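You operate a simulated robot arm through the tools that you are given. There is no shell and no other tool. Be economical: measure what you need, move in short steps, check, and stop when the job is done.

You are at the controls of a simulated robot arm. One attempt, no reset.

TASK
Write the work slip's tariff into the clamped meter, using the probe.
Fine: park the probe on its post again; address and clock stay.

It is judged by the outcome, as a careful person would: the job done as asked, and still so three seconds after it is handed in. It fails if anything else is knocked over, pushed out of place, dropped, spilled or broken.

THE ROBOT
A 6-joint arm with a two-finger parallel gripper, fixed in place. Base frame: the origin is at the foot of the arm, x ahead of it, y to its left, z up; the work surface is at about z = 0.01. Readings come in m, rad, newtons and seconds.
With the tool pointing down near the work surface it reaches from about 0.12 to 0.5 m from the base axis. Its first joint turns from -1.257 to 1.257 rad. Payload 0.65 kg.
Tool frame: the origin (TCP) lies between the finger pads and is the grasp point; the fingertips stand 0.025 m ahead of it; z points along the fingers, y is the line along which they close. Largest opening 0.076 m; finger width 0.018, thickness 0.01; the body of the gripper, 0.036 by 0.078 m, starts 0.045 m behind the TCP.
Orientation is told as [roll, pitch, yaw] about the base's x, y, z axes, in that order, counted from this pose: with the fingers straight down and closing along the base's y, the tool's x points along the base's -x, its y along +y and its z along -z.

THE INTERFACE
- The arm moves only by the tool apply_moves. Its argument "deltas" is a list of rows, each a list of 3 entries, a list of its own where there are three numbers: the shift along the tool's x, y, z in units of 40 mm (1.0 is 40 mm), then the turn, a rotation vector about the tool's x, y, z in units of 5 degrees (1.0 is 5 degrees), then the finger opening in m, from 0 to 0.076. In form: [[[tx, ty, tz], [wx, wy, wz], jaw], ...]. A call has 1 to 12 rows; each row shifts and turns the commanded pose from where the row before left it, along the tool's axes as they then stand. A call with a number of a shift or a turn outside -1 to 1 is refused whole. Rows are played at 5 a second. More than 0.05 m and 0.15 rad between two rows, or a gripper value outside its range, and nothing of the call is played. A pose out of reach is approached as far as the arm can. The call stops where the force on the tool passes 40 N (or 10 N more than at its start, if that is more) or the arm is blocked; 0.2 s more then pass. The fingers move at their own pace (about 0.108 m/s each) and stop on an object; they squeeze with about 45 N. The grip force told is the motor's: it shows also when the fingers shut on nothing. Time passes only in rows, and 0.2 s behind the last, so rows that do not move let the fingers close. The reply holds the time, the measured pose of the TCP, the force on the tool along the base axes, the opening and the grip force, in the units named above and with some noise.
- Cameras (640 x 400 px; columns grow to the right, rows downward): "scene" is fixed at [0.0696, 0.2837, 0.4095]; the picture's right is [-0.63, -0.77, 0.00], its down [-0.42, 0.34, -0.84] and it looks along [0.65, -0.53, -0.54] (base axes); focal length 219 px, centre (320, 200). "wrist" rides on the gripper at [0.058, 0.011, -0.081] in the tool frame; the picture's right is [-0.18, 0.98, 0.00], its down [-0.75, -0.14, -0.64] and it looks along [-0.63, -0.12, 0.77] (tool axes); focal length 243 px, centre (320, 200). There is no depth. A picture from a camera that has moved, and an enlarged one, comes with that camera's place and axes in the base frame and with its lens.
- grab_frame(camera): a new picture of that camera. The clock stands still meanwhile.
- zoom(camera, box): a new picture of the part [left, top, right, bottom] of that camera's present view, enlarged. The clock stands still meanwhile.
- sign_off(): hands the job in; it is judged then, once.

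Go step by step. Nothing tells you positions but the pictures and the camera data: compare them with the known pose of the tool, close in by small moves and look again before you grip or let go. The budget is 120 turns and 64 pictures, counting those below and the enlarged ones. Unless the task says otherwise, let go and move clear before handing in, and close with one line.

The tools are called after "Call:" by a JSON object that holds its "op" and its "data". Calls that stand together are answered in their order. apply_moves: Moves the arm, as the interface text tells. Its arguments: {"type":"object","properties":{"deltas":{"type":"array"}},"required":["deltas"]} The other tools are called the same way: grab_frame (camera) takes a picture; zoom (camera, box) takes an enlarged picture of a part of a camera's view; sign_off () hands the job in.

At the start:

```text
clock: 0.0
ee_pos: [0.2318, 0.063, 0.3051]
tool_rot: [0.001, 0.0, 0.001]
ft_force: [-0.4, 0.2, -0.2]
width: 0.0758
grip_force: 0.1
```

scene: 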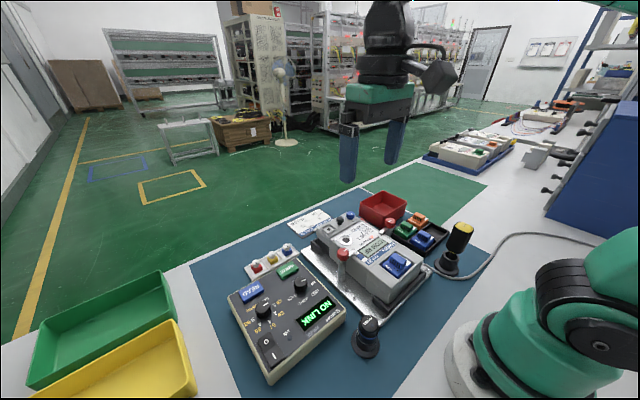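
wrist: 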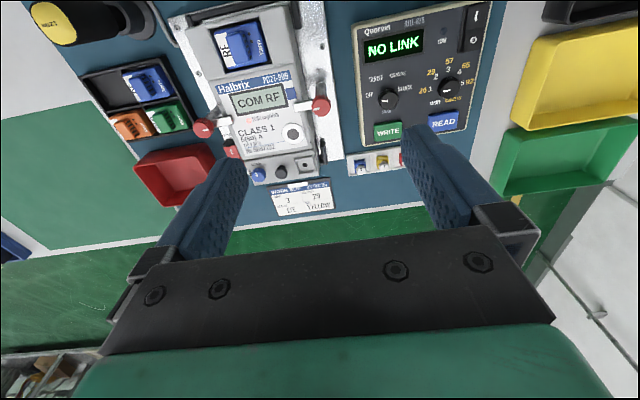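

I see a clamped meter, a programmer box reading NO LINK, a work slip and a probe on a post. I'll zoom in to read the details.

Call:
{"op": "zoom", "data": {"camera": "wrist", "box": [180, 0, 350, 110]}}

Call:
{"op": "zoom", "data": {"camera": "wrist", "box": [190, 100, 350, 220]}}

Call:
{"op": "zoom", "data": {"camera": "wrist", "box": [340, 0, 500, 180]}}

Call:
{"op": "zoom", "data": {"camera": "scene", "box": [220, 180, 480, 390]}}

```text
3.64 times, centred on (265, 55) of wrist
camera zoom: at [0.1742, 0.0743, 0.3861], right [0.18, 0.98, 0.0], down [0.75, -0.14, 0.64], along [0.63, -0.12, -0.77], focal length 882 px, centre (520, 727)
```

zoom: 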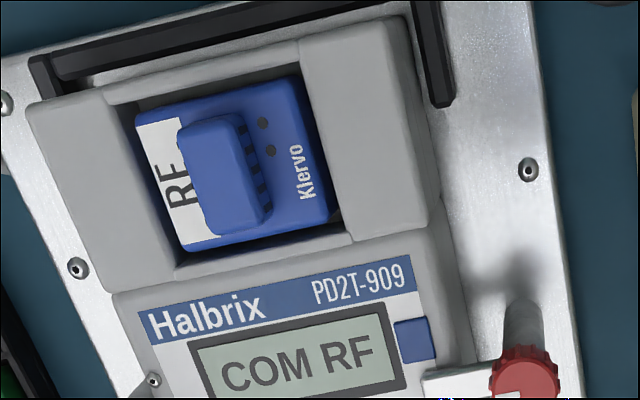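

```text
3.33 times, centred on (270, 160) of wrist
camera zoom: at [0.1742, 0.0743, 0.3861], right [0.18, 0.98, 0.0], down [0.75, -0.14, 0.64], along [0.63, -0.12, -0.77], focal length 809 px, centre (487, 333)
```

zoom: 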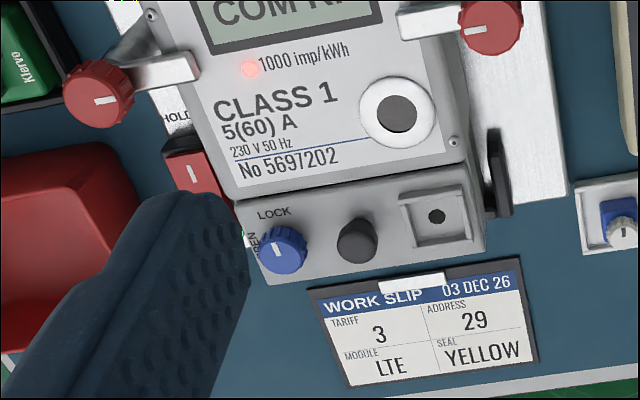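

```text
2.22 times, centred on (420, 90) of wrist
camera zoom: at [0.1742, 0.0743, 0.3861], right [0.18, 0.98, 0.0], down [0.75, -0.14, 0.64], along [0.63, -0.12, -0.77], focal length 539 px, centre (98, 444)
```

zoom: 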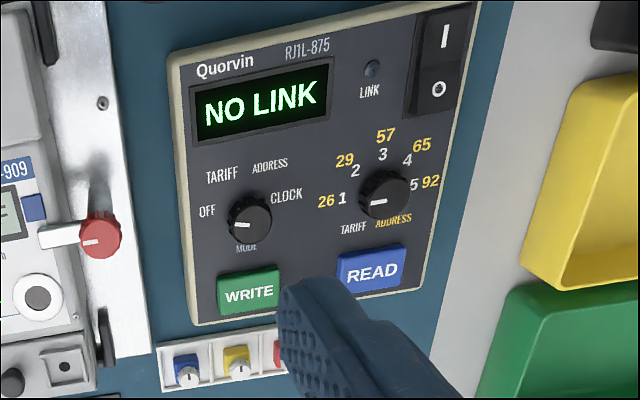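

```text
1.90 times, centred on (350, 285) of scene
camera zoom: at [0.0696, 0.2837, 0.4095], right [-0.63, -0.77, 0.0], down [-0.42, 0.34, -0.84], along [0.65, -0.53, -0.54], focal length 418 px, centre (263, 38)
```

zoom: 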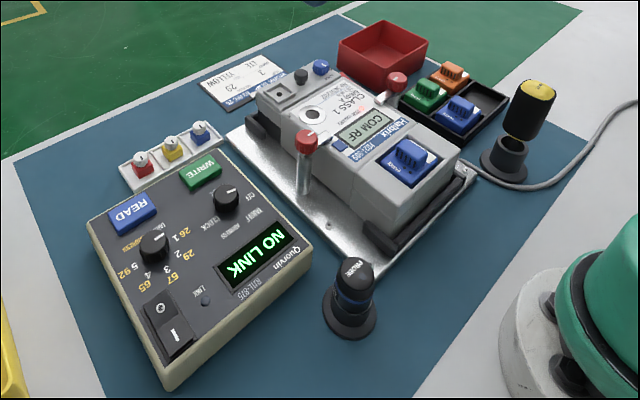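

I need closer looks at the two upright items, the blue lock knob and the knob labels.

Call:
{"op": "zoom", "data": {"camera": "scene", "box": [340, 300, 400, 370]}}

Call:
{"op": "zoom", "data": {"camera": "scene", "box": [420, 210, 500, 280]}}

Call:
{"op": "zoom", "data": {"camera": "wrist", "box": [225, 145, 335, 215]}}

Call:
{"op": "zoom", "data": {"camera": "scene", "box": [310, 205, 410, 285]}}

Call:
{"op": "zoom", "data": {"camera": "wrist", "box": [0, 0, 200, 120]}}

```text
5.71 times, centred on (370, 335) of scene
camera zoom: at [0.0696, 0.2837, 0.4095], right [-0.63, -0.77, 0.0], down [-0.42, 0.34, -0.84], along [0.65, -0.53, -0.54], focal length 1253 px, centre (34, -571)
```

zoom: 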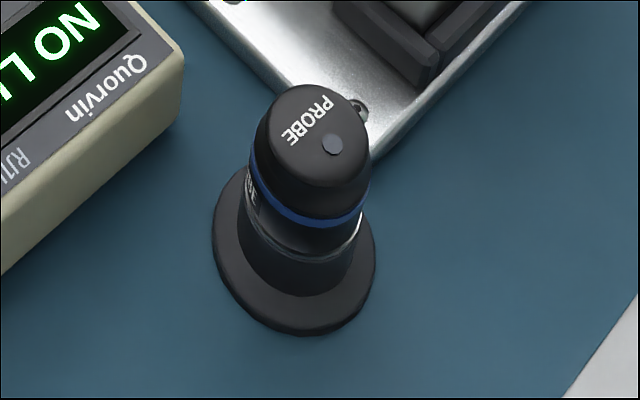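

```text
5.71 times, centred on (460, 245) of scene
camera zoom: at [0.0696, 0.2837, 0.4095], right [-0.63, -0.77, 0.0], down [-0.42, 0.34, -0.84], along [0.65, -0.53, -0.54], focal length 1253 px, centre (-480, -57)
```

zoom: 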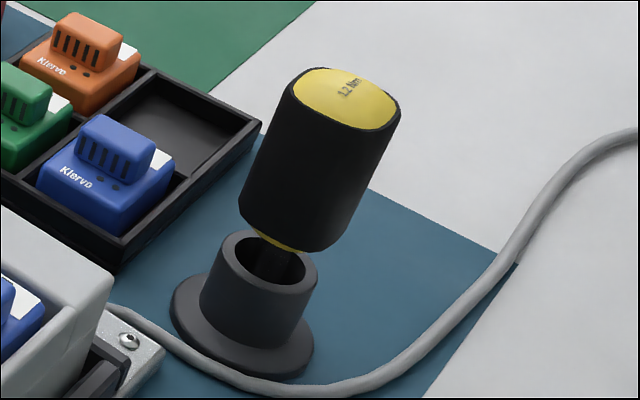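

```text
5.71 times, centred on (280, 180) of wrist
camera zoom: at [0.1742, 0.0743, 0.3861], right [0.18, 0.98, 0.0], down [0.75, -0.14, 0.64], along [0.63, -0.12, -0.77], focal length 1386 px, centre (549, 314)
```

zoom: 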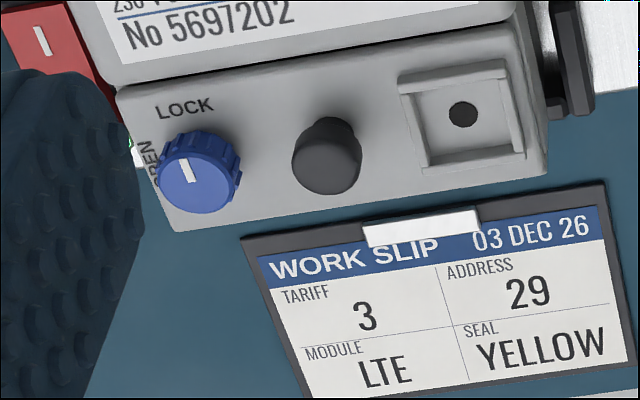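

```text
5.00 times, centred on (360, 245) of scene
camera zoom: at [0.0696, 0.2837, 0.4095], right [-0.63, -0.77, 0.0], down [-0.42, 0.34, -0.84], along [0.65, -0.53, -0.54], focal length 1097 px, centre (120, -25)
```

zoom: 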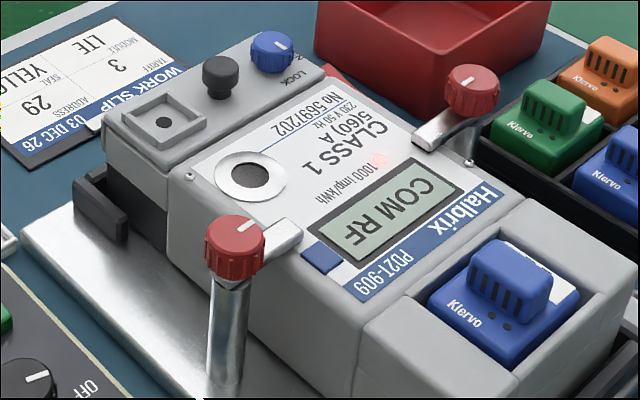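

```text
3.20 times, centred on (100, 60) of wrist
camera zoom: at [0.1742, 0.0743, 0.3861], right [0.18, 0.98, 0.0], down [0.75, -0.14, 0.64], along [0.63, -0.12, -0.77], focal length 776 px, centre (1024, 648)
```

zoom: 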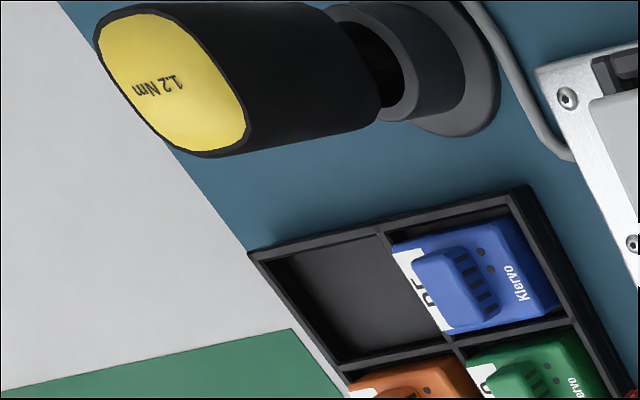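

The slip reads tariff 3. The Quorvin box has its mode knob at OFF and its value dial at 1, and the probe stands on its post near (0.155, 0.117). I'll move the camera over the box for exact positions.

Call:
{"op": "apply_moves", "data": {"deltas": [[[-0.363, 0.731, 0.656], [0, 0, 0], 0.06], [[-0.363, 0.731, 0.656], [0, 0, 0], 0.06], [[-0.363, 0.731, 0.656], [0, 0, 0], 0.06], [[-0.363, 0.731, 0.656], [0, 0, 0], 0.06]]}}

Call:
{"op": "grab_frame", "data": {"camera": "wrist"}}

Call:
{"op": "grab_frame", "data": {"camera": "scene"}}

```text
clock: 1.0
ee_pos: [0.2928, 0.1804, 0.1997]
tool_rot: [0.001, 0.001, -0.001]
ft_force: [-1.1, 0.1, 0.0]
width: 0.0601
grip_force: 0.1
```

```text
52 pictures are left
camera wrist: at [0.2335, 0.1921, 0.2811], right [0.18, 0.98, 0.0], down [0.75, -0.14, 0.64], along [0.63, -0.12, -0.77], focal length 243 px, centre (320, 200)
```

wrist: 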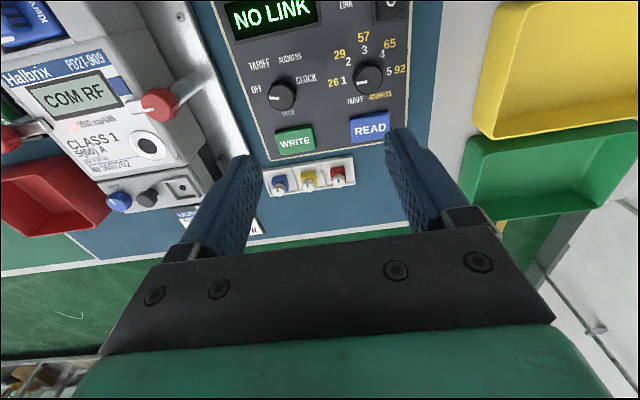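

```text
51 pictures are left
```

scene: 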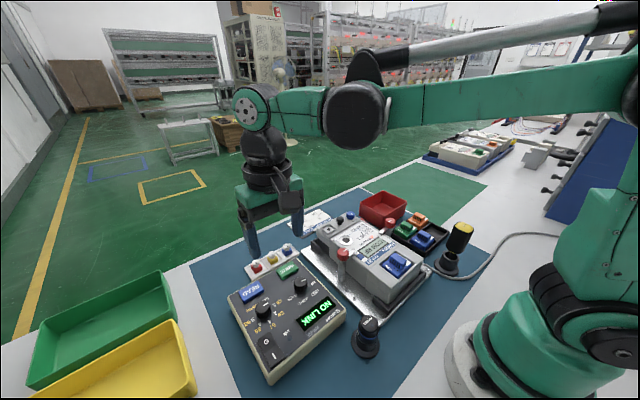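

Two views put the mode knob near (0.295, 0.144) and the value dial near (0.296, 0.223), with tops at about z 0.045. I'll lower over the mode knob to check alignment and pointer angle.

Call:
{"op": "apply_moves", "data": {"deltas": [[[-0.02, -0.3, 0.75], [0, 0, 0], 0.06], [[-0.02, -0.3, 0.75], [0, 0, 0], 0.06], [[-0.02, -0.3, 0.75], [0, 0, 0], 0.06]]}}

Call:
{"op": "grab_frame", "data": {"camera": "wrist"}}

```text
clock: 1.8
ee_pos: [0.2923, 0.1429, 0.1117]
tool_rot: [0.002, 0.0, 0.0]
ft_force: [-0.2, 0.0, 0.1]
width: 0.06
grip_force: 0.1
```

```text
50 pictures are left
camera wrist: at [0.2344, 0.1554, 0.1921], right [0.18, 0.98, 0.0], down [0.75, -0.14, 0.64], along [0.63, -0.12, -0.77], focal length 243 px, centre (320, 200)
```

wrist: 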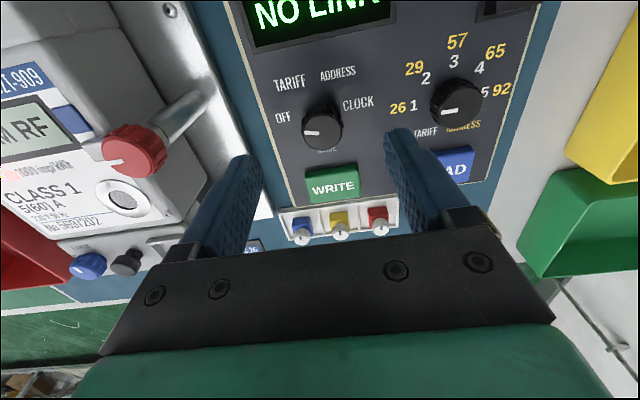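

The knob is on the line I expected. I'll zoom in to read the detent angles.

Call:
{"op": "zoom", "data": {"camera": "wrist", "box": [260, 40, 390, 170]}}

Call:
{"op": "zoom", "data": {"camera": "wrist", "box": [380, 20, 520, 150]}}

Call:
{"op": "zoom", "data": {"camera": "scene", "box": [230, 260, 350, 340]}}

```text
3.08 times, centred on (325, 105) of wrist
camera zoom: at [0.2344, 0.1554, 0.1921], right [0.18, 0.98, 0.0], down [0.75, -0.14, 0.64], along [0.63, -0.12, -0.77], focal length 746 px, centre (305, 492)
```

zoom: 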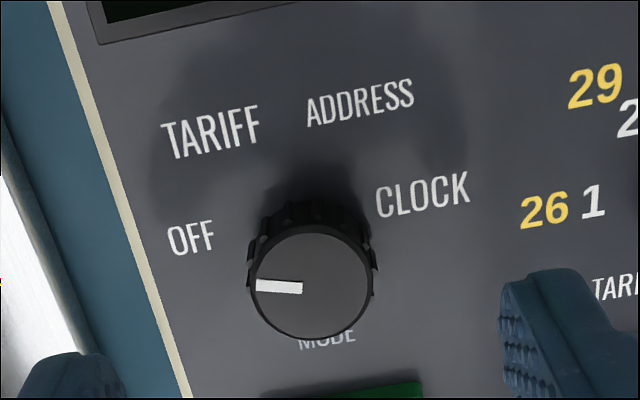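

```text
3.08 times, centred on (450, 85) of wrist
camera zoom: at [0.2344, 0.1554, 0.1921], right [0.18, 0.98, 0.0], down [0.75, -0.14, 0.64], along [0.63, -0.12, -0.77], focal length 746 px, centre (-80, 554)
```

zoom: 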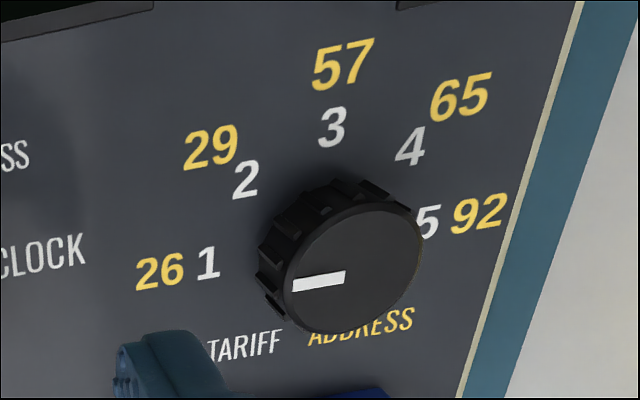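

```text
5.00 times, centred on (290, 300) of scene
camera zoom: at [0.0696, 0.2837, 0.4095], right [-0.63, -0.77, 0.0], down [-0.42, 0.34, -0.84], along [0.65, -0.53, -0.54], focal length 1097 px, centre (470, -300)
```

zoom: 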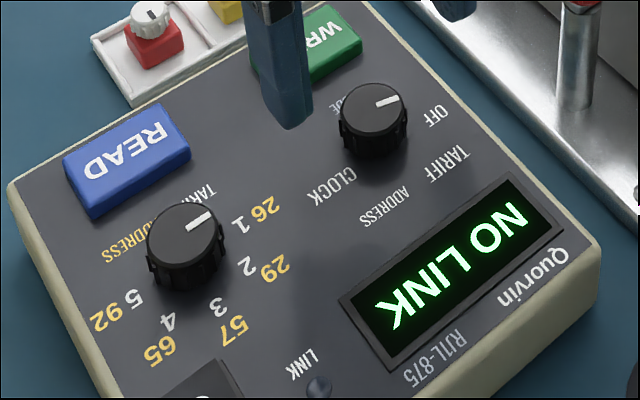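

The pointers put OFF at about -75° and TARIFF at about -25° on the mode knob. The value dial has 45° steps, with 1 at -90° and 3 straight up. I'll descend on the mode knob.

Call:
{"op": "apply_moves", "data": {"deltas": [[[-0.155, 0.04, 0.5], [0, 0, 0], 0.05], [[0, 0, 0.5], [0, 0, 0], 0.05], [[0, 0, 0.32], [0, 0, 0], 0.05]]}}

Call:
{"op": "grab_frame", "data": {"camera": "wrist"}}

```text
clock: 2.6
ee_pos: [0.3004, 0.1469, 0.0655]
tool_rot: [0.0, 0.0, -0.001]
ft_force: [-1.3, -1.1, 37.6]
width: 0.0501
grip_force: 0.1
stopped in row 3: the force on the tool passed its limit (the readings are from after the stop); the commanded pose is now the measured one
```

```text
46 pictures are left
camera wrist: at [0.2421, 0.1572, 0.1458], right [0.18, 0.98, 0.0], down [0.75, -0.14, 0.64], along [0.63, -0.12, -0.77], focal length 243 px, centre (320, 200)
```

wrist: 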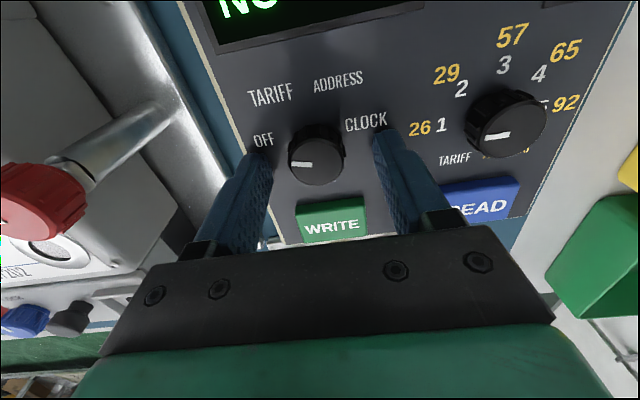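

The fingertips touched the panel, so it sits at z≈0.04 and the knob tops are near 0.057. That refines the mode knob to (0.2945, 0.1457). I'll lift 6 mm, recentre and close.

Call:
{"op": "apply_moves", "data": {"deltas": [[[0, 0, -0.15], [0, 0, 0], 0.05], [[0.14, -0.03, 0], [0, 0, 0], 0.05], [[0, 0, 0], [0, 0, 0], 0.02], [[0, 0, 0], [0, 0, 0], 0.02], [[0, 0, 0], [0, 0, 0], 0.02]]}}

Call:
{"op": "grab_frame", "data": {"camera": "wrist"}}

```text
clock: 3.8
ee_pos: [0.2943, 0.1458, 0.0712]
tool_rot: [0.002, 0.001, 0.001]
ft_force: [4.7, 11.6, -4.9]
width: 0.0232
grip_force: 39.6
```

```text
45 pictures are left
camera wrist: at [0.2365, 0.1562, 0.1512], right [0.18, 0.98, 0.0], down [0.75, -0.14, 0.64], along [0.63, -0.12, -0.77], focal length 243 px, centre (320, 200)
```

wrist: 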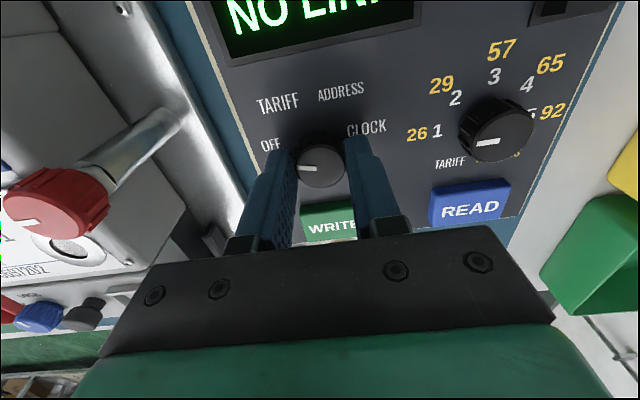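

The knob is gripped at 23 mm width. I'll turn it 50° clockwise seen from above.

Call:
{"op": "apply_moves", "data": {"deltas": [[[0, 0.02, 0], [0, 0, 1], 0.02], [[0, 0, 0], [0, 0, 1], 0.02], [[0, 0, 0], [0, 0, 1], 0.02], [[0, 0, 0], [0, 0, 1], 0.02], [[0, 0, 0], [0, 0, 1], 0.02], [[0, 0, 0], [0, 0, 1], 0.02], [[0, 0, 0], [0, 0, 1], 0.02], [[0, 0, 0], [0, 0, 1], 0.02], [[0, 0, 0], [0, 0, 1], 0.02], [[0, 0, 0], [0, 0, 1], 0.02]]}}

Call:
{"op": "zoom", "data": {"camera": "scene", "box": [230, 260, 350, 340]}}

Call:
{"op": "grab_frame", "data": {"camera": "wrist"}}

```text
clock: 5.4
ee_pos: [0.2952, 0.1451, 0.0689]
tool_rot: [0.006, -0.001, -0.586]
ft_force: [1.7, 1.7, -6.0]
width: 0.0236
grip_force: 40.0
stopped in row 7: the force on the tool passed its limit (the readings are from after the stop); the commanded pose is now the measured one
```

```text
5.00 times, centred on (290, 300) of scene
camera zoom: at [0.0696, 0.2837, 0.4095], right [-0.63, -0.77, 0.0], down [-0.42, 0.34, -0.84], along [0.65, -0.53, -0.54], focal length 1097 px, centre (470, -300)
```

zoom: 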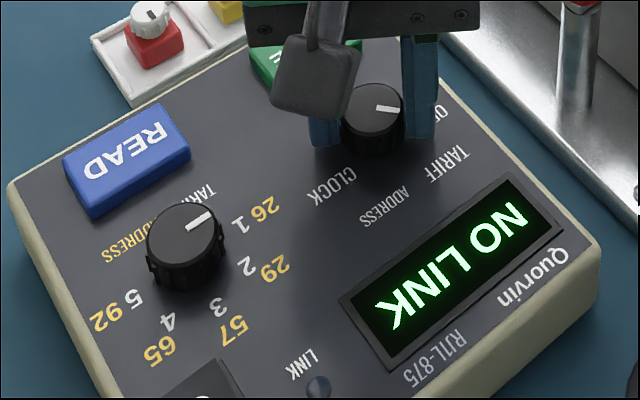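

```text
43 pictures are left
camera wrist: at [0.2522, 0.1871, 0.1511], right [0.7, 0.72, 0.0], down [0.55, -0.53, 0.64], along [0.46, -0.45, -0.77], focal length 243 px, centre (320, 200)
```

wrist: 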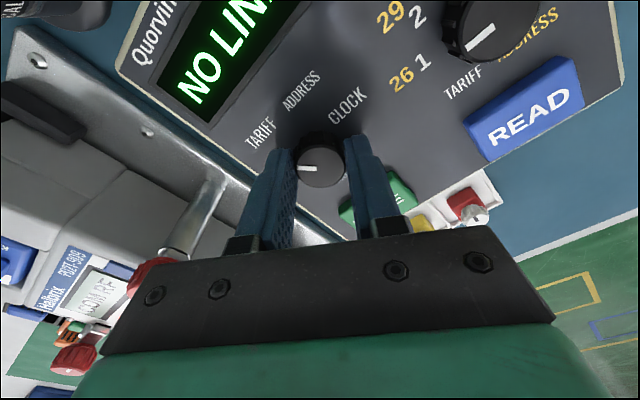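

The knob turned about 33° before the force stop. I'll continue the remaining ~17° more gently.

Call:
{"op": "apply_moves", "data": {"deltas": [[[0, 0, -0.03], [0, 0, 0.5], 0.02], [[0, 0, 0], [0, 0, 0.5], 0.02], [[0, 0, 0], [0, 0, 0.5], 0.02], [[0, 0, 0], [0, 0, 0.5], 0.02], [[0, 0, 0], [0, 0, 0.5], 0.02], [[0, 0, 0], [0, 0, 0.5], 0.02], [[0, 0, 0], [0, 0, 0.5], 0.02]]}}

Call:
{"op": "zoom", "data": {"camera": "scene", "box": [230, 260, 350, 340]}}

```text
clock: 6.9
ee_pos: [0.2949, 0.1453, 0.0716]
tool_rot: [0.006, 0.0, -0.865]
ft_force: [0.3, 0.3, 11.9]
width: 0.0236
grip_force: 39.6
stopped in row 7: the force on the tool passed its limit (the readings are from after the stop); the commanded pose is now the measured one
```

```text
5.00 times, centred on (290, 300) of scene
camera zoom: at [0.0696, 0.2837, 0.4095], right [-0.63, -0.77, 0.0], down [-0.42, 0.34, -0.84], along [0.65, -0.53, -0.54], focal length 1097 px, centre (470, -300)
```

zoom: 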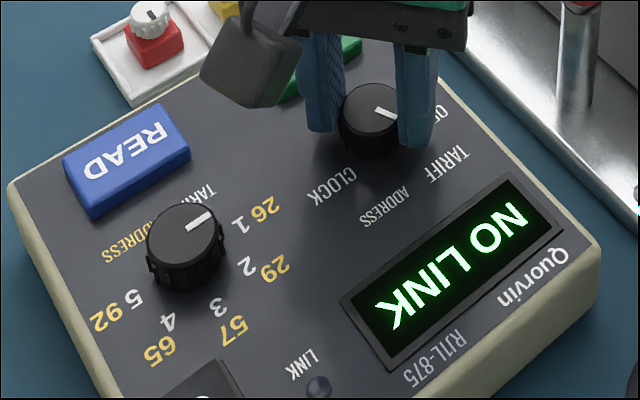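

The tool has turned about 49.6° and the pointer looks close to TARIFF. I'll release, rise and check.

Call:
{"op": "apply_moves", "data": {"deltas": [[[0, 0, 0], [0, 0, 0], 0.05], [[0, 0, 0], [0, 0, 0], 0.05], [[0, 0, -0.7], [0, 0, 0], 0.05], [[0, 0, -0.7], [0, 0, 0], 0.05]]}}

Call:
{"op": "grab_frame", "data": {"camera": "wrist"}}

Call:
{"op": "zoom", "data": {"camera": "scene", "box": [230, 260, 350, 340]}}

```text
clock: 7.9
ee_pos: [0.2925, 0.1456, 0.1294]
tool_rot: [0.001, -0.001, -0.867]
ft_force: [0.1, -0.7, -0.4]
width: 0.05
grip_force: 0.0
```

```text
41 pictures are left
camera wrist: at [0.2636, 0.1988, 0.21], right [0.87, 0.5, 0.0], down [0.38, -0.67, 0.64], along [0.32, -0.56, -0.77], focal length 243 px, centre (320, 200)
```

wrist: 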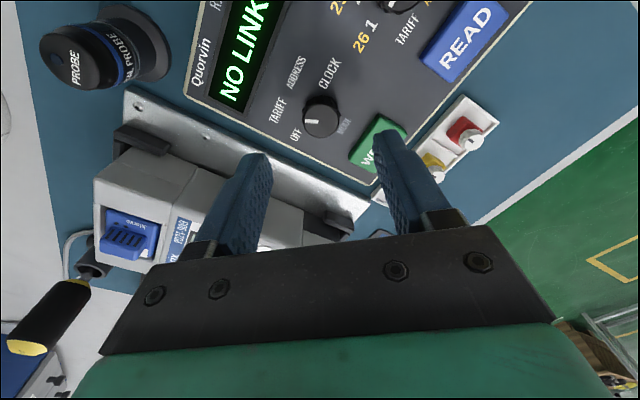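

```text
5.00 times, centred on (290, 300) of scene
camera zoom: at [0.0696, 0.2837, 0.4095], right [-0.63, -0.77, 0.0], down [-0.42, 0.34, -0.84], along [0.65, -0.53, -0.54], focal length 1097 px, centre (470, -300)
```

zoom: 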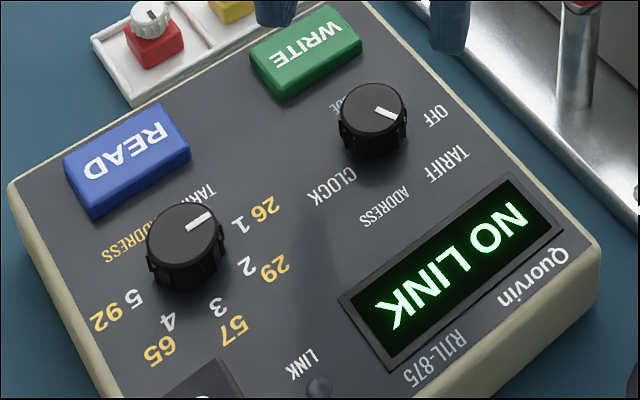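

The pointer is now about 21–25° left of straight up, so the mode reads TARIFF. Next I'll turn the wrist back to about +45° so there is room for the 90° turn of the value dial.

Call:
{"op": "apply_moves", "data": {"deltas": [[[0, 0, 0], [0, 0, -1], 0.05], [[0, 0, 0], [0, 0, -1], 0.05], [[0, 0, 0], [0, 0, -1], 0.05], [[0, 0, 0], [0, 0, -1], 0.05], [[0, 0, 0], [0, 0, -1], 0.05], [[0, 0, 0], [0, 0, -1], 0.05], [[0, 0, 0], [0, 0, -1], 0.05], [[0, 0, 0], [0, 0, -1], 0.05], [[0, 0, 0], [0, 0, -1], 0.05], [[0, 0, 0], [0, 0, -0.93], 0.05], [[-0.05, 0.96, 0], [0, 0, 0], 0.05], [[0, 0.96, 0], [0, 0, 0], 0.05]]}}

Call:
{"op": "apply_moves", "data": {"deltas": [[[0, 0, 0], [0, 0, -1], 0.05], [[0, 0, 0], [0, 0, -1], 0.05], [[0, 0, 0], [0, 0, -1], 0.05], [[0, 0, 0], [0, 0, -1], 0.05], [[0, 0, 0], [0, 0, -1], 0.05], [[0, 0, 0], [0, 0, -1], 0.05], [[0, 0, 0], [0, 0, -1], 0.05], [[0, 0, 0], [0, 0, -1], 0.05], [[0, 0, 0], [0, 0, -1], 0.05]]}}

Call:
{"op": "grab_frame", "data": {"camera": "wrist"}}

```text
clock: 10.5
ee_pos: [0.2989, 0.2239, 0.1279]
tool_rot: [0.004, -0.004, 0.001]
ft_force: [0.3, 0.7, 0.6]
width: 0.0501
grip_force: 0.2
```

```text
clock: 12.5
ee_pos: [0.2977, 0.2223, 0.1269]
tool_rot: [0.0, -0.005, 0.789]
ft_force: [-0.4, -0.1, -0.1]
width: 0.0497
grip_force: 0.1
```

```text
39 pictures are left
camera wrist: at [0.2473, 0.1884, 0.2071], right [-0.57, 0.82, 0.0], down [0.63, 0.43, 0.65], along [0.53, 0.37, -0.76], focal length 243 px, centre (320, 200)
```

wrist: 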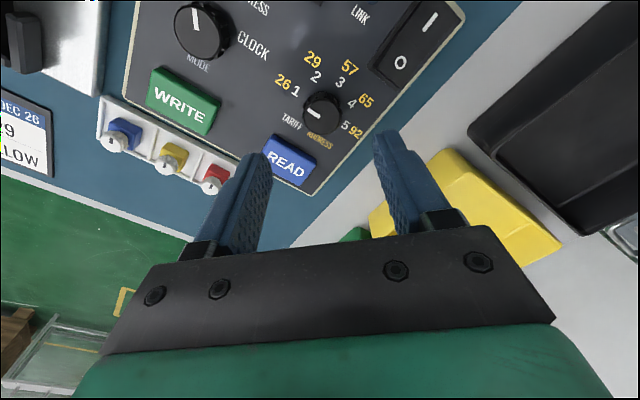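

The value dial is confirmed at (0.294, 0.222). I'll narrow the jaw to stay clear of READ, then descend and grip.

Call:
{"op": "apply_moves", "data": {"deltas": [[[0.065, 0.065, 0.4], [0, 0, 0], 0.038], [[0, 0, 0.5], [0, 0, 0], 0.038], [[0, 0, 0.48], [0, 0, 0], 0.038], [[0, 0, 0], [0, 0, 0], 0.038]]}}

Call:
{"op": "grab_frame", "data": {"camera": "wrist"}}

```text
clock: 13.5
ee_pos: [0.2942, 0.2208, 0.0722]
tool_rot: [-0.001, -0.006, 0.787]
ft_force: [0.1, 0.6, -0.4]
width: 0.0377
grip_force: 0.0
```

```text
38 pictures are left
camera wrist: at [0.2444, 0.1888, 0.1528], right [-0.57, 0.82, 0.0], down [0.63, 0.43, 0.65], along [0.53, 0.37, -0.76], focal length 243 px, centre (320, 200)
```

wrist: 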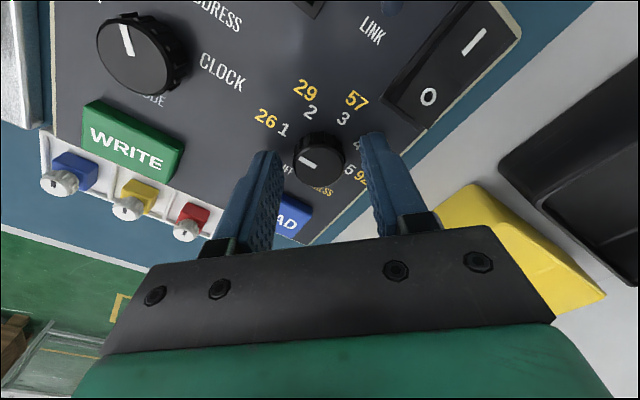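

The dial is between the fingers. I'll close and start turning clockwise.

Call:
{"op": "apply_moves", "data": {"deltas": [[[0, 0, 0], [0, 0, 0], 0.02], [[0, 0, 0], [0, 0, 0], 0.02], [[0, 0, 0], [0, 0, 0.7], 0.02], [[0, 0, 0], [0, 0, 0.7], 0.02], [[0, 0, 0], [0, 0, 0.7], 0.02], [[0, 0, 0], [0, 0, 0.7], 0.02], [[0, 0, 0], [0, 0, 0.7], 0.02], [[0, 0, 0], [0, 0, 0.7], 0.02], [[0, 0, 0], [0, 0, 0.7], 0.02], [[0, 0, 0], [0, 0, 0.7], 0.02], [[0, 0, 0], [0, 0, 0.7], 0.02], [[0, 0, 0], [0, 0, 0.7], 0.02]]}}

Call:
{"op": "apply_moves", "data": {"deltas": [[[0, 0, 0], [0, 0, 0.7], 0.02], [[0, 0, 0], [0, 0, 0.7], 0.02], [[0, 0, 0], [0, 0, 0.7], 0.02], [[0, 0, 0], [0, 0, 0.7], 0.02]]}}

Call:
{"op": "zoom", "data": {"camera": "scene", "box": [230, 260, 350, 340]}}

```text
clock: 16.1
ee_pos: [0.2934, 0.2221, 0.0722]
tool_rot: [-0.001, -0.002, 0.171]
ft_force: [-2.9, -12.2, -2.2]
width: 0.0232
grip_force: 40.1
```

```text
clock: 17.1
ee_pos: [0.2929, 0.2235, 0.0718]
tool_rot: [0.003, -0.003, -0.069]
ft_force: [-9.0, -9.7, 29.6]
width: 0.0233
grip_force: 39.4
```

```text
5.00 times, centred on (290, 300) of scene
camera zoom: at [0.0695, 0.2837, 0.4096], right [-0.63, -0.77, 0.0], down [-0.42, 0.34, -0.84], along [0.65, -0.53, -0.54], focal length 1097 px, centre (470, -300)
```

zoom: 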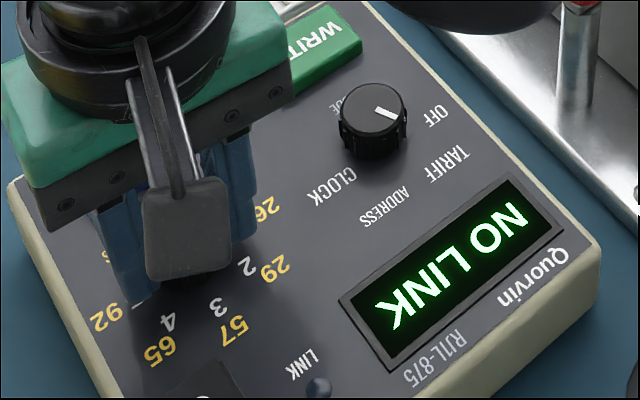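

About 49° is done and vertical force is building, so I'll ease up slightly and continue the last ~41°.

Call:
{"op": "apply_moves", "data": {"deltas": [[[0, 0, -0.02], [0, 0, 0.7], 0.02], [[0, 0, 0], [0, 0, 0.7], 0.02], [[0, 0, 0], [0, 0, 0.7], 0.02], [[0, 0, 0], [0, 0, 0.7], 0.02], [[0, 0, 0], [0, 0, 0.7], 0.02], [[0, 0, 0], [0, 0, 0.7], 0.02], [[0, 0, 0], [0, 0, 0.7], 0.02], [[0, 0, 0], [0, 0, 0.7], 0.02], [[0, 0, 0], [0, 0, 0.7], 0.02], [[0, 0, 0], [0, 0, 0.7], 0.02], [[0, 0, 0], [0, 0, 0.7], 0.02], [[0, 0, 0], [0, 0, 0.4], 0.02]]}}

Call:
{"op": "grab_frame", "data": {"camera": "wrist"}}

```text
clock: 19.1
ee_pos: [0.2945, 0.224, 0.0723]
tool_rot: [0.011, -0.003, -0.598]
ft_force: [1.5, 4.0, -2.4]
width: 0.0231
grip_force: 39.9
stopped in row 9: the force on the tool passed its limit (the readings are from after the stop); the commanded pose is now the measured one
```

```text
36 pictures are left
camera wrist: at [0.2513, 0.2654, 0.1538], right [0.71, 0.71, 0.01], down [0.54, -0.55, 0.64], along [0.46, -0.45, -0.77], focal length 243 px, centre (320, 200)
```

wrist: 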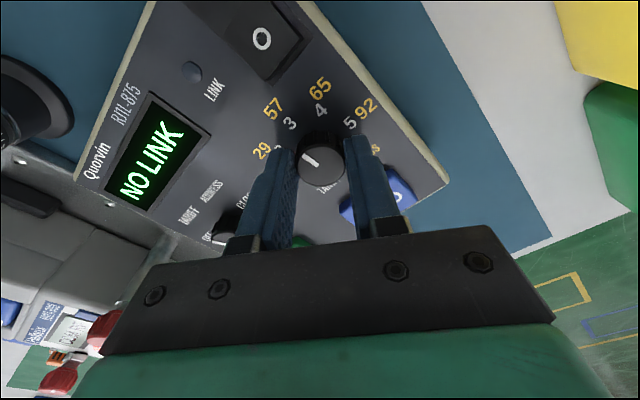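

It has turned 79° and needs about 11° more.

Call:
{"op": "apply_moves", "data": {"deltas": [[[0, 0, 0], [0, 0, 0.6], 0.02], [[0, 0, 0], [0, 0, 0.6], 0.02], [[0, 0, 0], [0, 0, 0.6], 0.02], [[0, 0, 0], [0, 0, 0.4], 0.02]]}}

Call:
{"op": "apply_moves", "data": {"deltas": [[[0, 0, 0], [0, 0, 0], 0.05], [[0, 0, 0], [0, 0, 0], 0.05], [[0, 0, -0.7], [0, 0, 0], 0.05], [[0, 0, -0.7], [0, 0, 0], 0.05], [[0, 0, -0.7], [0, 0, 0], 0.05]]}}

Call:
{"op": "grab_frame", "data": {"camera": "wrist"}}

Call:
{"op": "zoom", "data": {"camera": "scene", "box": [230, 260, 350, 340]}}

```text
clock: 20.1
ee_pos: [0.2944, 0.2241, 0.0724]
tool_rot: [0.015, 0.002, -0.791]
ft_force: [8.0, 16.0, 12.4]
width: 0.0232
grip_force: 39.5
```

```text
clock: 21.3
ee_pos: [0.2921, 0.2215, 0.1568]
tool_rot: [0.011, 0.001, -0.791]
ft_force: [0.1, -0.8, -0.8]
width: 0.0497
grip_force: 0.1
```

```text
35 pictures are left
camera wrist: at [0.2586, 0.2712, 0.2378], right [0.83, 0.56, 0.01], down [0.42, -0.64, 0.64], along [0.37, -0.53, -0.77], focal length 243 px, centre (320, 200)
```

wrist: 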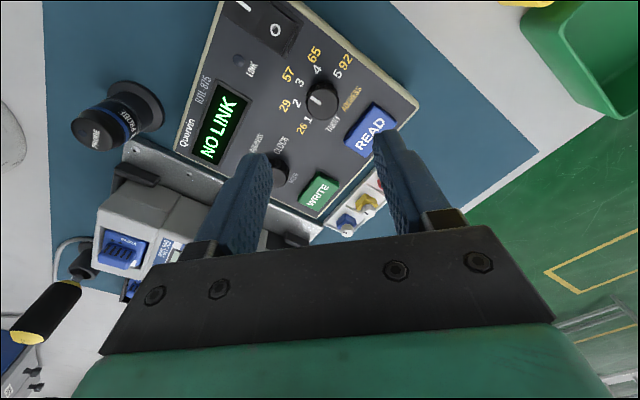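

```text
5.00 times, centred on (290, 300) of scene
camera zoom: at [0.0696, 0.2837, 0.4095], right [-0.63, -0.77, 0.0], down [-0.42, 0.34, -0.84], along [0.65, -0.53, -0.54], focal length 1097 px, centre (470, -300)
```

zoom: 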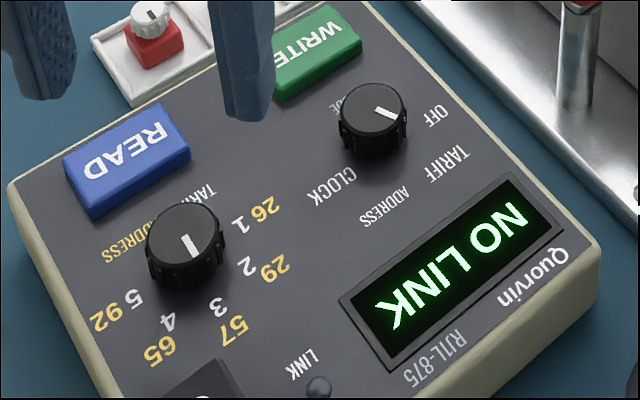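

The dial now points at 3 and the mode is TARIFF. Next is the probe, so I'll square the wrist and go above it.

Call:
{"op": "apply_moves", "data": {"deltas": [[[0, 0, -0.5], [0, 0, -1], 0.05], [[0, 0, -0.5], [0, 0, -1], 0.05], [[0, 0, -0.5], [0, 0, -1], 0.05], [[0, 0, 0], [0, 0, -1], 0.05], [[0, 0, 0], [0, 0, -1], 0.06], [[0, 0, 0], [0, 0, -1], 0.06], [[0, 0, 0], [0, 0, -1], 0.06], [[0, 0, 0], [0, 0, -1], 0.06], [[0, 0, 0], [0, 0, -1.0], 0.06]]}}

Call:
{"op": "apply_moves", "data": {"deltas": [[[0.67, -0.52, 0], [0, 0, 0], 0.06], [[0.67, -0.52, 0], [0, 0, 0], 0.06], [[0.67, -0.52, 0], [0, 0, 0], 0.06], [[0.67, -0.52, 0], [0, 0, 0], 0.06], [[0.67, -0.52, 0], [0, 0, 0], 0.06]]}}

Call:
{"op": "grab_frame", "data": {"camera": "wrist"}}

```text
clock: 23.3
ee_pos: [0.2913, 0.2224, 0.2165]
tool_rot: [0.009, -0.006, -0.003]
ft_force: [-0.2, 0.2, 0.0]
width: 0.0601
grip_force: 0.1
```

```text
clock: 24.5
ee_pos: [0.1581, 0.1179, 0.2134]
tool_rot: [0.009, -0.006, -0.006]
ft_force: [-1.0, -1.1, 0.7]
width: 0.0602
grip_force: 0.2
```

```text
33 pictures are left
camera wrist: at [0.0994, 0.1291, 0.2943], right [0.19, 0.98, 0.01], down [0.75, -0.15, 0.65], along [0.64, -0.12, -0.76], focal length 243 px, centre (320, 200)
```

wrist: 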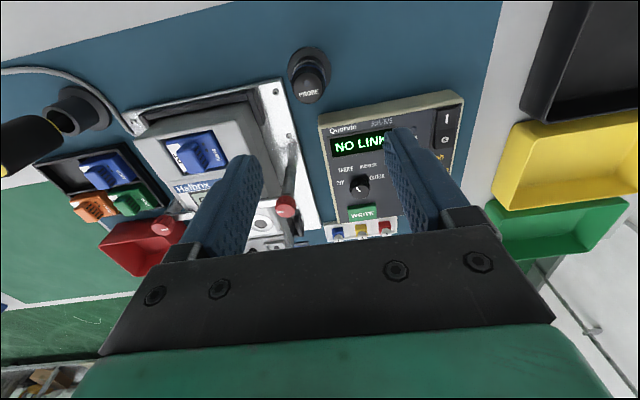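

The probe is near (0.158, 0.112) with its top at about z 0.076. I'll lower to z≈0.13, correct the small tilt, and look again from both cameras.

Call:
{"op": "apply_moves", "data": {"deltas": [[[0, -0.05, 0.7], [0.1, 0.07, 0], 0.06], [[0, -0.05, 0.7], [0, 0, 0], 0.06], [[0, -0.05, 0.7], [0, 0, 0], 0.06]]}}

Call:
{"op": "grab_frame", "data": {"camera": "wrist"}}

Call:
{"op": "zoom", "data": {"camera": "scene", "box": [310, 270, 430, 370]}}

```text
clock: 25.3
ee_pos: [0.159, 0.1143, 0.1289]
tool_rot: [0.001, -0.002, -0.007]
ft_force: [-0.5, -0.8, 0.2]
width: 0.0602
grip_force: 0.1
```

```text
32 pictures are left
camera wrist: at [0.1004, 0.1264, 0.2093], right [0.19, 0.98, 0.0], down [0.75, -0.15, 0.64], along [0.63, -0.12, -0.77], focal length 243 px, centre (320, 200)
```

wrist: 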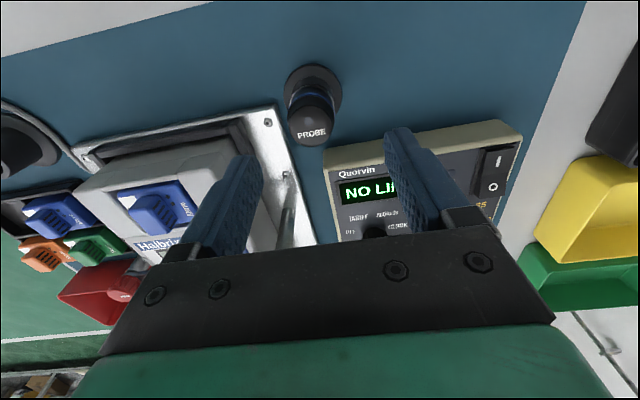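

```text
4.00 times, centred on (370, 320) of scene
camera zoom: at [0.0696, 0.2837, 0.4095], right [-0.63, -0.77, 0.0], down [-0.42, 0.34, -0.84], along [0.65, -0.53, -0.54], focal length 877 px, centre (120, -280)
```

zoom: 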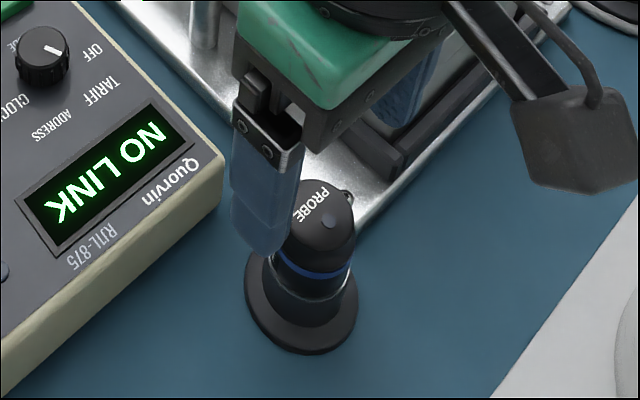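

Triangulation gives the probe axis near (0.158, 0.111) with its top around z 0.066. I'll straddle it part way and check centering.

Call:
{"op": "apply_moves", "data": {"deltas": [[[0.02, -0.08, 0.5], [0, 0, 0], 0.065], [[0, 0, 0.5], [0, 0, 0], 0.065], [[0, 0, 0.3], [0, 0, 0], 0.065]]}}

Call:
{"op": "grab_frame", "data": {"camera": "wrist"}}

Call:
{"op": "zoom", "data": {"camera": "scene", "box": [310, 270, 430, 370]}}

```text
clock: 26.1
ee_pos: [0.1594, 0.1099, 0.0777]
tool_rot: [0.0, -0.002, -0.004]
ft_force: [0.8, -0.4, 0.1]
width: 0.0651
grip_force: 0.0
```

```text
30 pictures are left
camera wrist: at [0.1009, 0.1219, 0.1587], right [0.19, 0.98, 0.0], down [0.75, -0.15, 0.64], along [0.63, -0.12, -0.77], focal length 243 px, centre (320, 200)
```

wrist: 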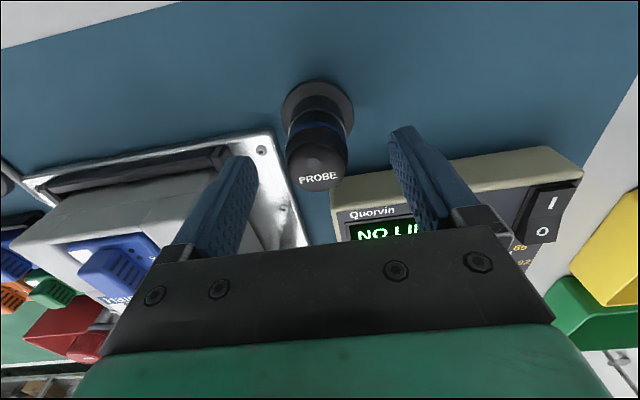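

```text
4.00 times, centred on (370, 320) of scene
camera zoom: at [0.0696, 0.2837, 0.4095], right [-0.63, -0.77, 0.0], down [-0.42, 0.34, -0.84], along [0.65, -0.53, -0.54], focal length 877 px, centre (120, -280)
```

zoom: 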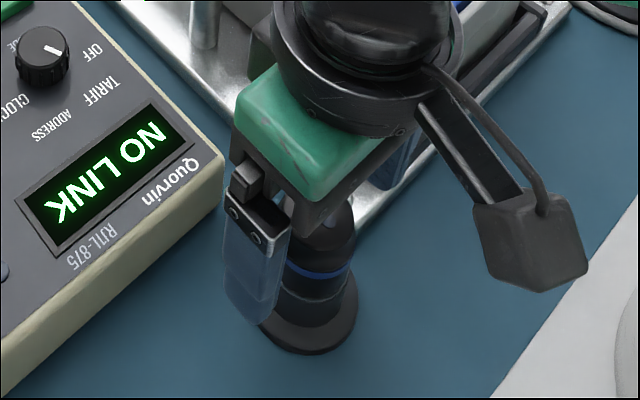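

The estimates from the two cameras differ by several mm. I'll zoom in on the fingertips and probe together to compare them directly.

Call:
{"op": "zoom", "data": {"camera": "wrist", "box": [200, 60, 440, 210]}}

Call:
{"op": "zoom", "data": {"camera": "scene", "box": [350, 300, 410, 360]}}

```text
2.67 times, centred on (320, 135) of wrist
camera zoom: at [0.1009, 0.1219, 0.1587], right [0.19, 0.98, 0.0], down [0.75, -0.15, 0.64], along [0.63, -0.12, -0.77], focal length 647 px, centre (320, 373)
```

zoom: 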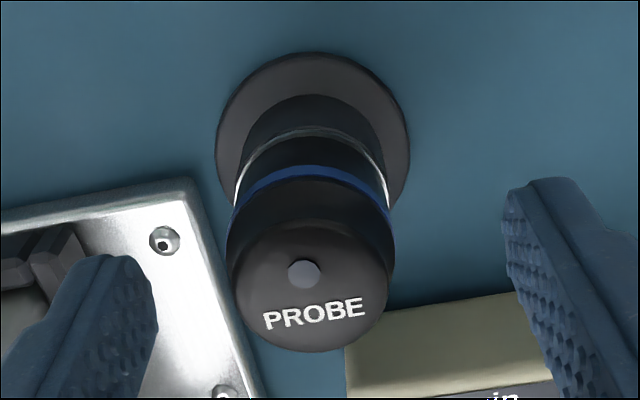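

```text
6.67 times, centred on (380, 330) of scene
camera zoom: at [0.0696, 0.2837, 0.4095], right [-0.63, -0.77, 0.0], down [-0.42, 0.34, -0.84], along [0.65, -0.53, -0.54], focal length 1462 px, centre (-80, -667)
```

zoom: 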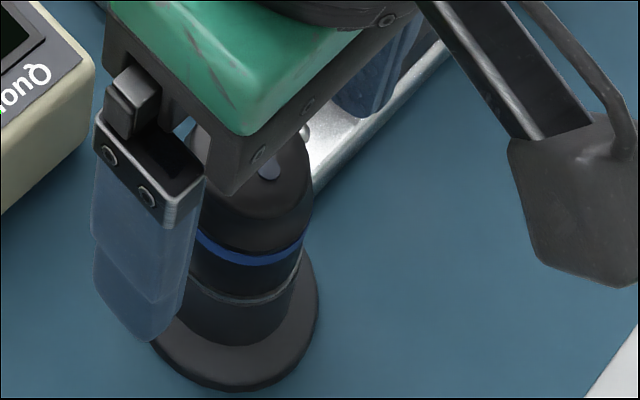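

Measured against the fingers, the probe axis is about 2 mm toward -y and 4 mm nearer the base than the tool. The body spans z≈0.038–0.071. I'll correct, lower to z 0.066 and close.

Call:
{"op": "apply_moves", "data": {"deltas": [[[0.1, -0.03, 0], [0, 0, 0], 0.065], [[0, 0, 0.29], [0, 0, 0], 0.065], [[0, 0, 0], [0, 0, 0], 0.045], [[0, 0, 0], [0, 0, 0], 0.036]]}}

Call:
{"op": "zoom", "data": {"camera": "wrist", "box": [200, 60, 440, 210]}}

```text
clock: 27.1
ee_pos: [0.1543, 0.1092, 0.068]
tool_rot: [0.0, -0.002, -0.004]
ft_force: [0.1, -0.5, 0.9]
width: 0.036
grip_force: 0.0
```

```text
2.67 times, centred on (320, 135) of wrist
camera zoom: at [0.0967, 0.1203, 0.1479], right [0.19, 0.98, 0.0], down [0.75, -0.15, 0.64], along [0.63, -0.12, -0.77], focal length 647 px, centre (320, 373)
```

zoom: 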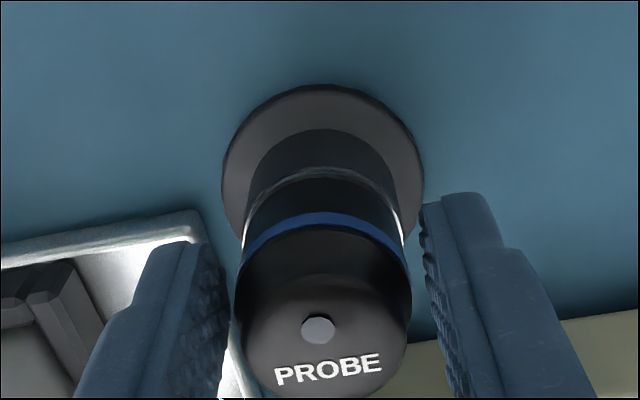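

The probe is well centred between the fingers. Now I'll close.

Call:
{"op": "apply_moves", "data": {"deltas": [[[0, 0, 0], [0, 0, 0], 0.02], [[0, 0, 0], [0, 0, 0], 0.02], [[0, 0, 0], [0, 0, 0], 0.02]]}}

Call:
{"op": "zoom", "data": {"camera": "wrist", "box": [200, 60, 440, 210]}}

```text
clock: 27.9
ee_pos: [0.1558, 0.1083, 0.0682]
tool_rot: [-0.001, 0.0, -0.005]
ft_force: [-0.4, -0.9, 0.1]
width: 0.0308
grip_force: 22.0
```

```text
2.67 times, centred on (320, 135) of wrist
camera zoom: at [0.0967, 0.1204, 0.148], right [0.19, 0.98, 0.0], down [0.75, -0.15, 0.64], along [0.63, -0.12, -0.77], focal length 647 px, centre (320, 373)
```

zoom: 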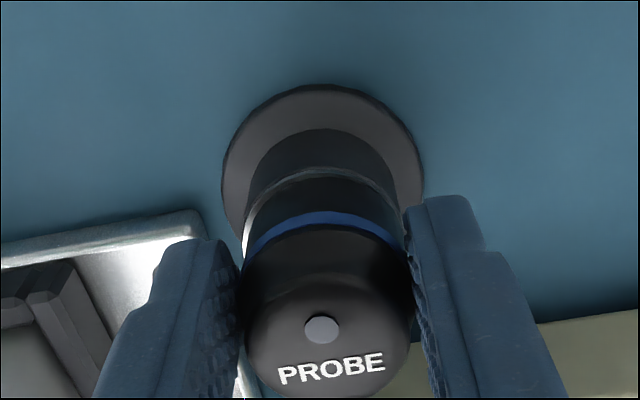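

I have hold of the probe at 31 mm width. I'll lift straight up.

Call:
{"op": "apply_moves", "data": {"deltas": [[[0, 0, 0], [0, 0, 0], 0.02], [[0, 0, -0.3], [0, 0, 0], 0.02], [[0, 0, -0.5], [0, 0, 0], 0.02], [[0, 0, -0.7], [0, 0, 0], 0.02], [[0, 0, -0.8], [0, 0, 0], 0.02]]}}

Call:
{"op": "grab_frame", "data": {"camera": "scene"}}

Call:
{"op": "grab_frame", "data": {"camera": "wrist"}}

```text
clock: 29.1
ee_pos: [0.1557, 0.1091, 0.1575]
tool_rot: [0.002, -0.002, -0.005]
ft_force: [-0.6, -0.4, 0.3]
width: 0.02
grip_force: 0.1
```

```text
24 pictures are left
```

scene: 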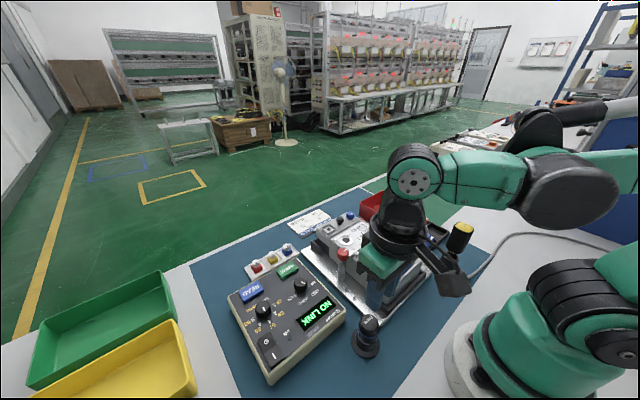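

```text
23 pictures are left
camera wrist: at [0.096, 0.1202, 0.2387], right [0.19, 0.98, 0.0], down [0.75, -0.15, 0.64], along [0.63, -0.12, -0.77], focal length 243 px, centre (320, 200)
```

wrist: 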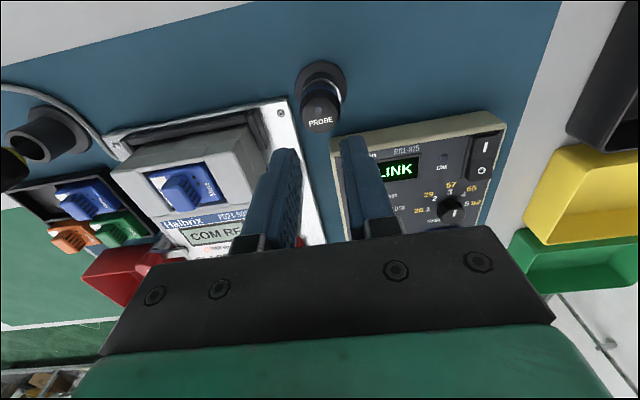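

The fingers slid off the probe, which is still standing on its post. I'll open, go back lower (fingertips ~z 0.037) for a firmer grip on the widest part, and check the force before lifting.

Call:
{"op": "apply_moves", "data": {"deltas": [[[0.03, 0.02, 0], [0, 0, 0], 0.055], [[0, 0, 0], [0, 0, 0], 0.055], [[0, 0, 0.8], [0, 0, 0], 0.055], [[0, 0, 0.8], [0, 0, 0], 0.055], [[0, 0, 0.6], [0, 0, 0], 0.055], [[0, 0, 0.2], [0, 0, 0], 0.055], [[0, 0, 0], [0, 0, 0], 0.036], [[0, 0, 0], [0, 0, 0], 0.036]]}}

Call:
{"op": "apply_moves", "data": {"deltas": [[[0, 0, 0], [0, 0, 0], 0.0], [[0, 0, 0], [0, 0, 0], 0.0], [[0, 0, 0], [0, 0, 0], 0.0], [[0, 0, 0], [0, 0, 0], 0.0], [[0, 0, 0], [0, 0, 0], 0.0]]}}

Call:
{"op": "grab_frame", "data": {"camera": "wrist"}}

```text
clock: 30.9
ee_pos: [0.1528, 0.1102, 0.062]
tool_rot: [-0.002, -0.001, -0.006]
ft_force: [-1.0, 0.7, 0.2]
width: 0.0359
grip_force: 0.0
```

```text
clock: 32.1
ee_pos: [0.1526, 0.1105, 0.0622]
tool_rot: [0.001, -0.001, -0.007]
ft_force: [-0.5, 0.5, 0.6]
width: 0.0303
grip_force: 22.0
```

```text
22 pictures are left
camera wrist: at [0.0942, 0.1221, 0.1427], right [0.19, 0.98, 0.0], down [0.75, -0.15, 0.64], along [0.63, -0.12, -0.77], focal length 243 px, centre (320, 200)
```

wrist: 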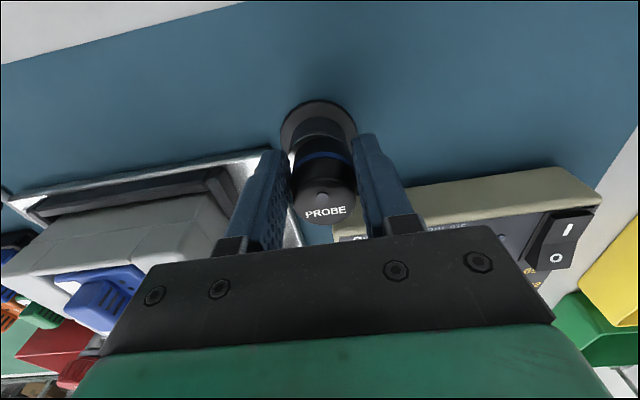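

I have the grip, with 22 N shown. I'll lift in small steps and watch the width.

Call:
{"op": "apply_moves", "data": {"deltas": [[[0, 0, -0.1], [0, 0, 0], 0.0], [[0, 0, -0.1], [0, 0, 0], 0.0]]}}

```text
clock: 32.7
ee_pos: [0.1509, 0.1101, 0.0714]
tool_rot: [0.0, -0.002, -0.005]
ft_force: [-0.1, 0.2, -0.5]
width: 0.0304
grip_force: 22.5
```

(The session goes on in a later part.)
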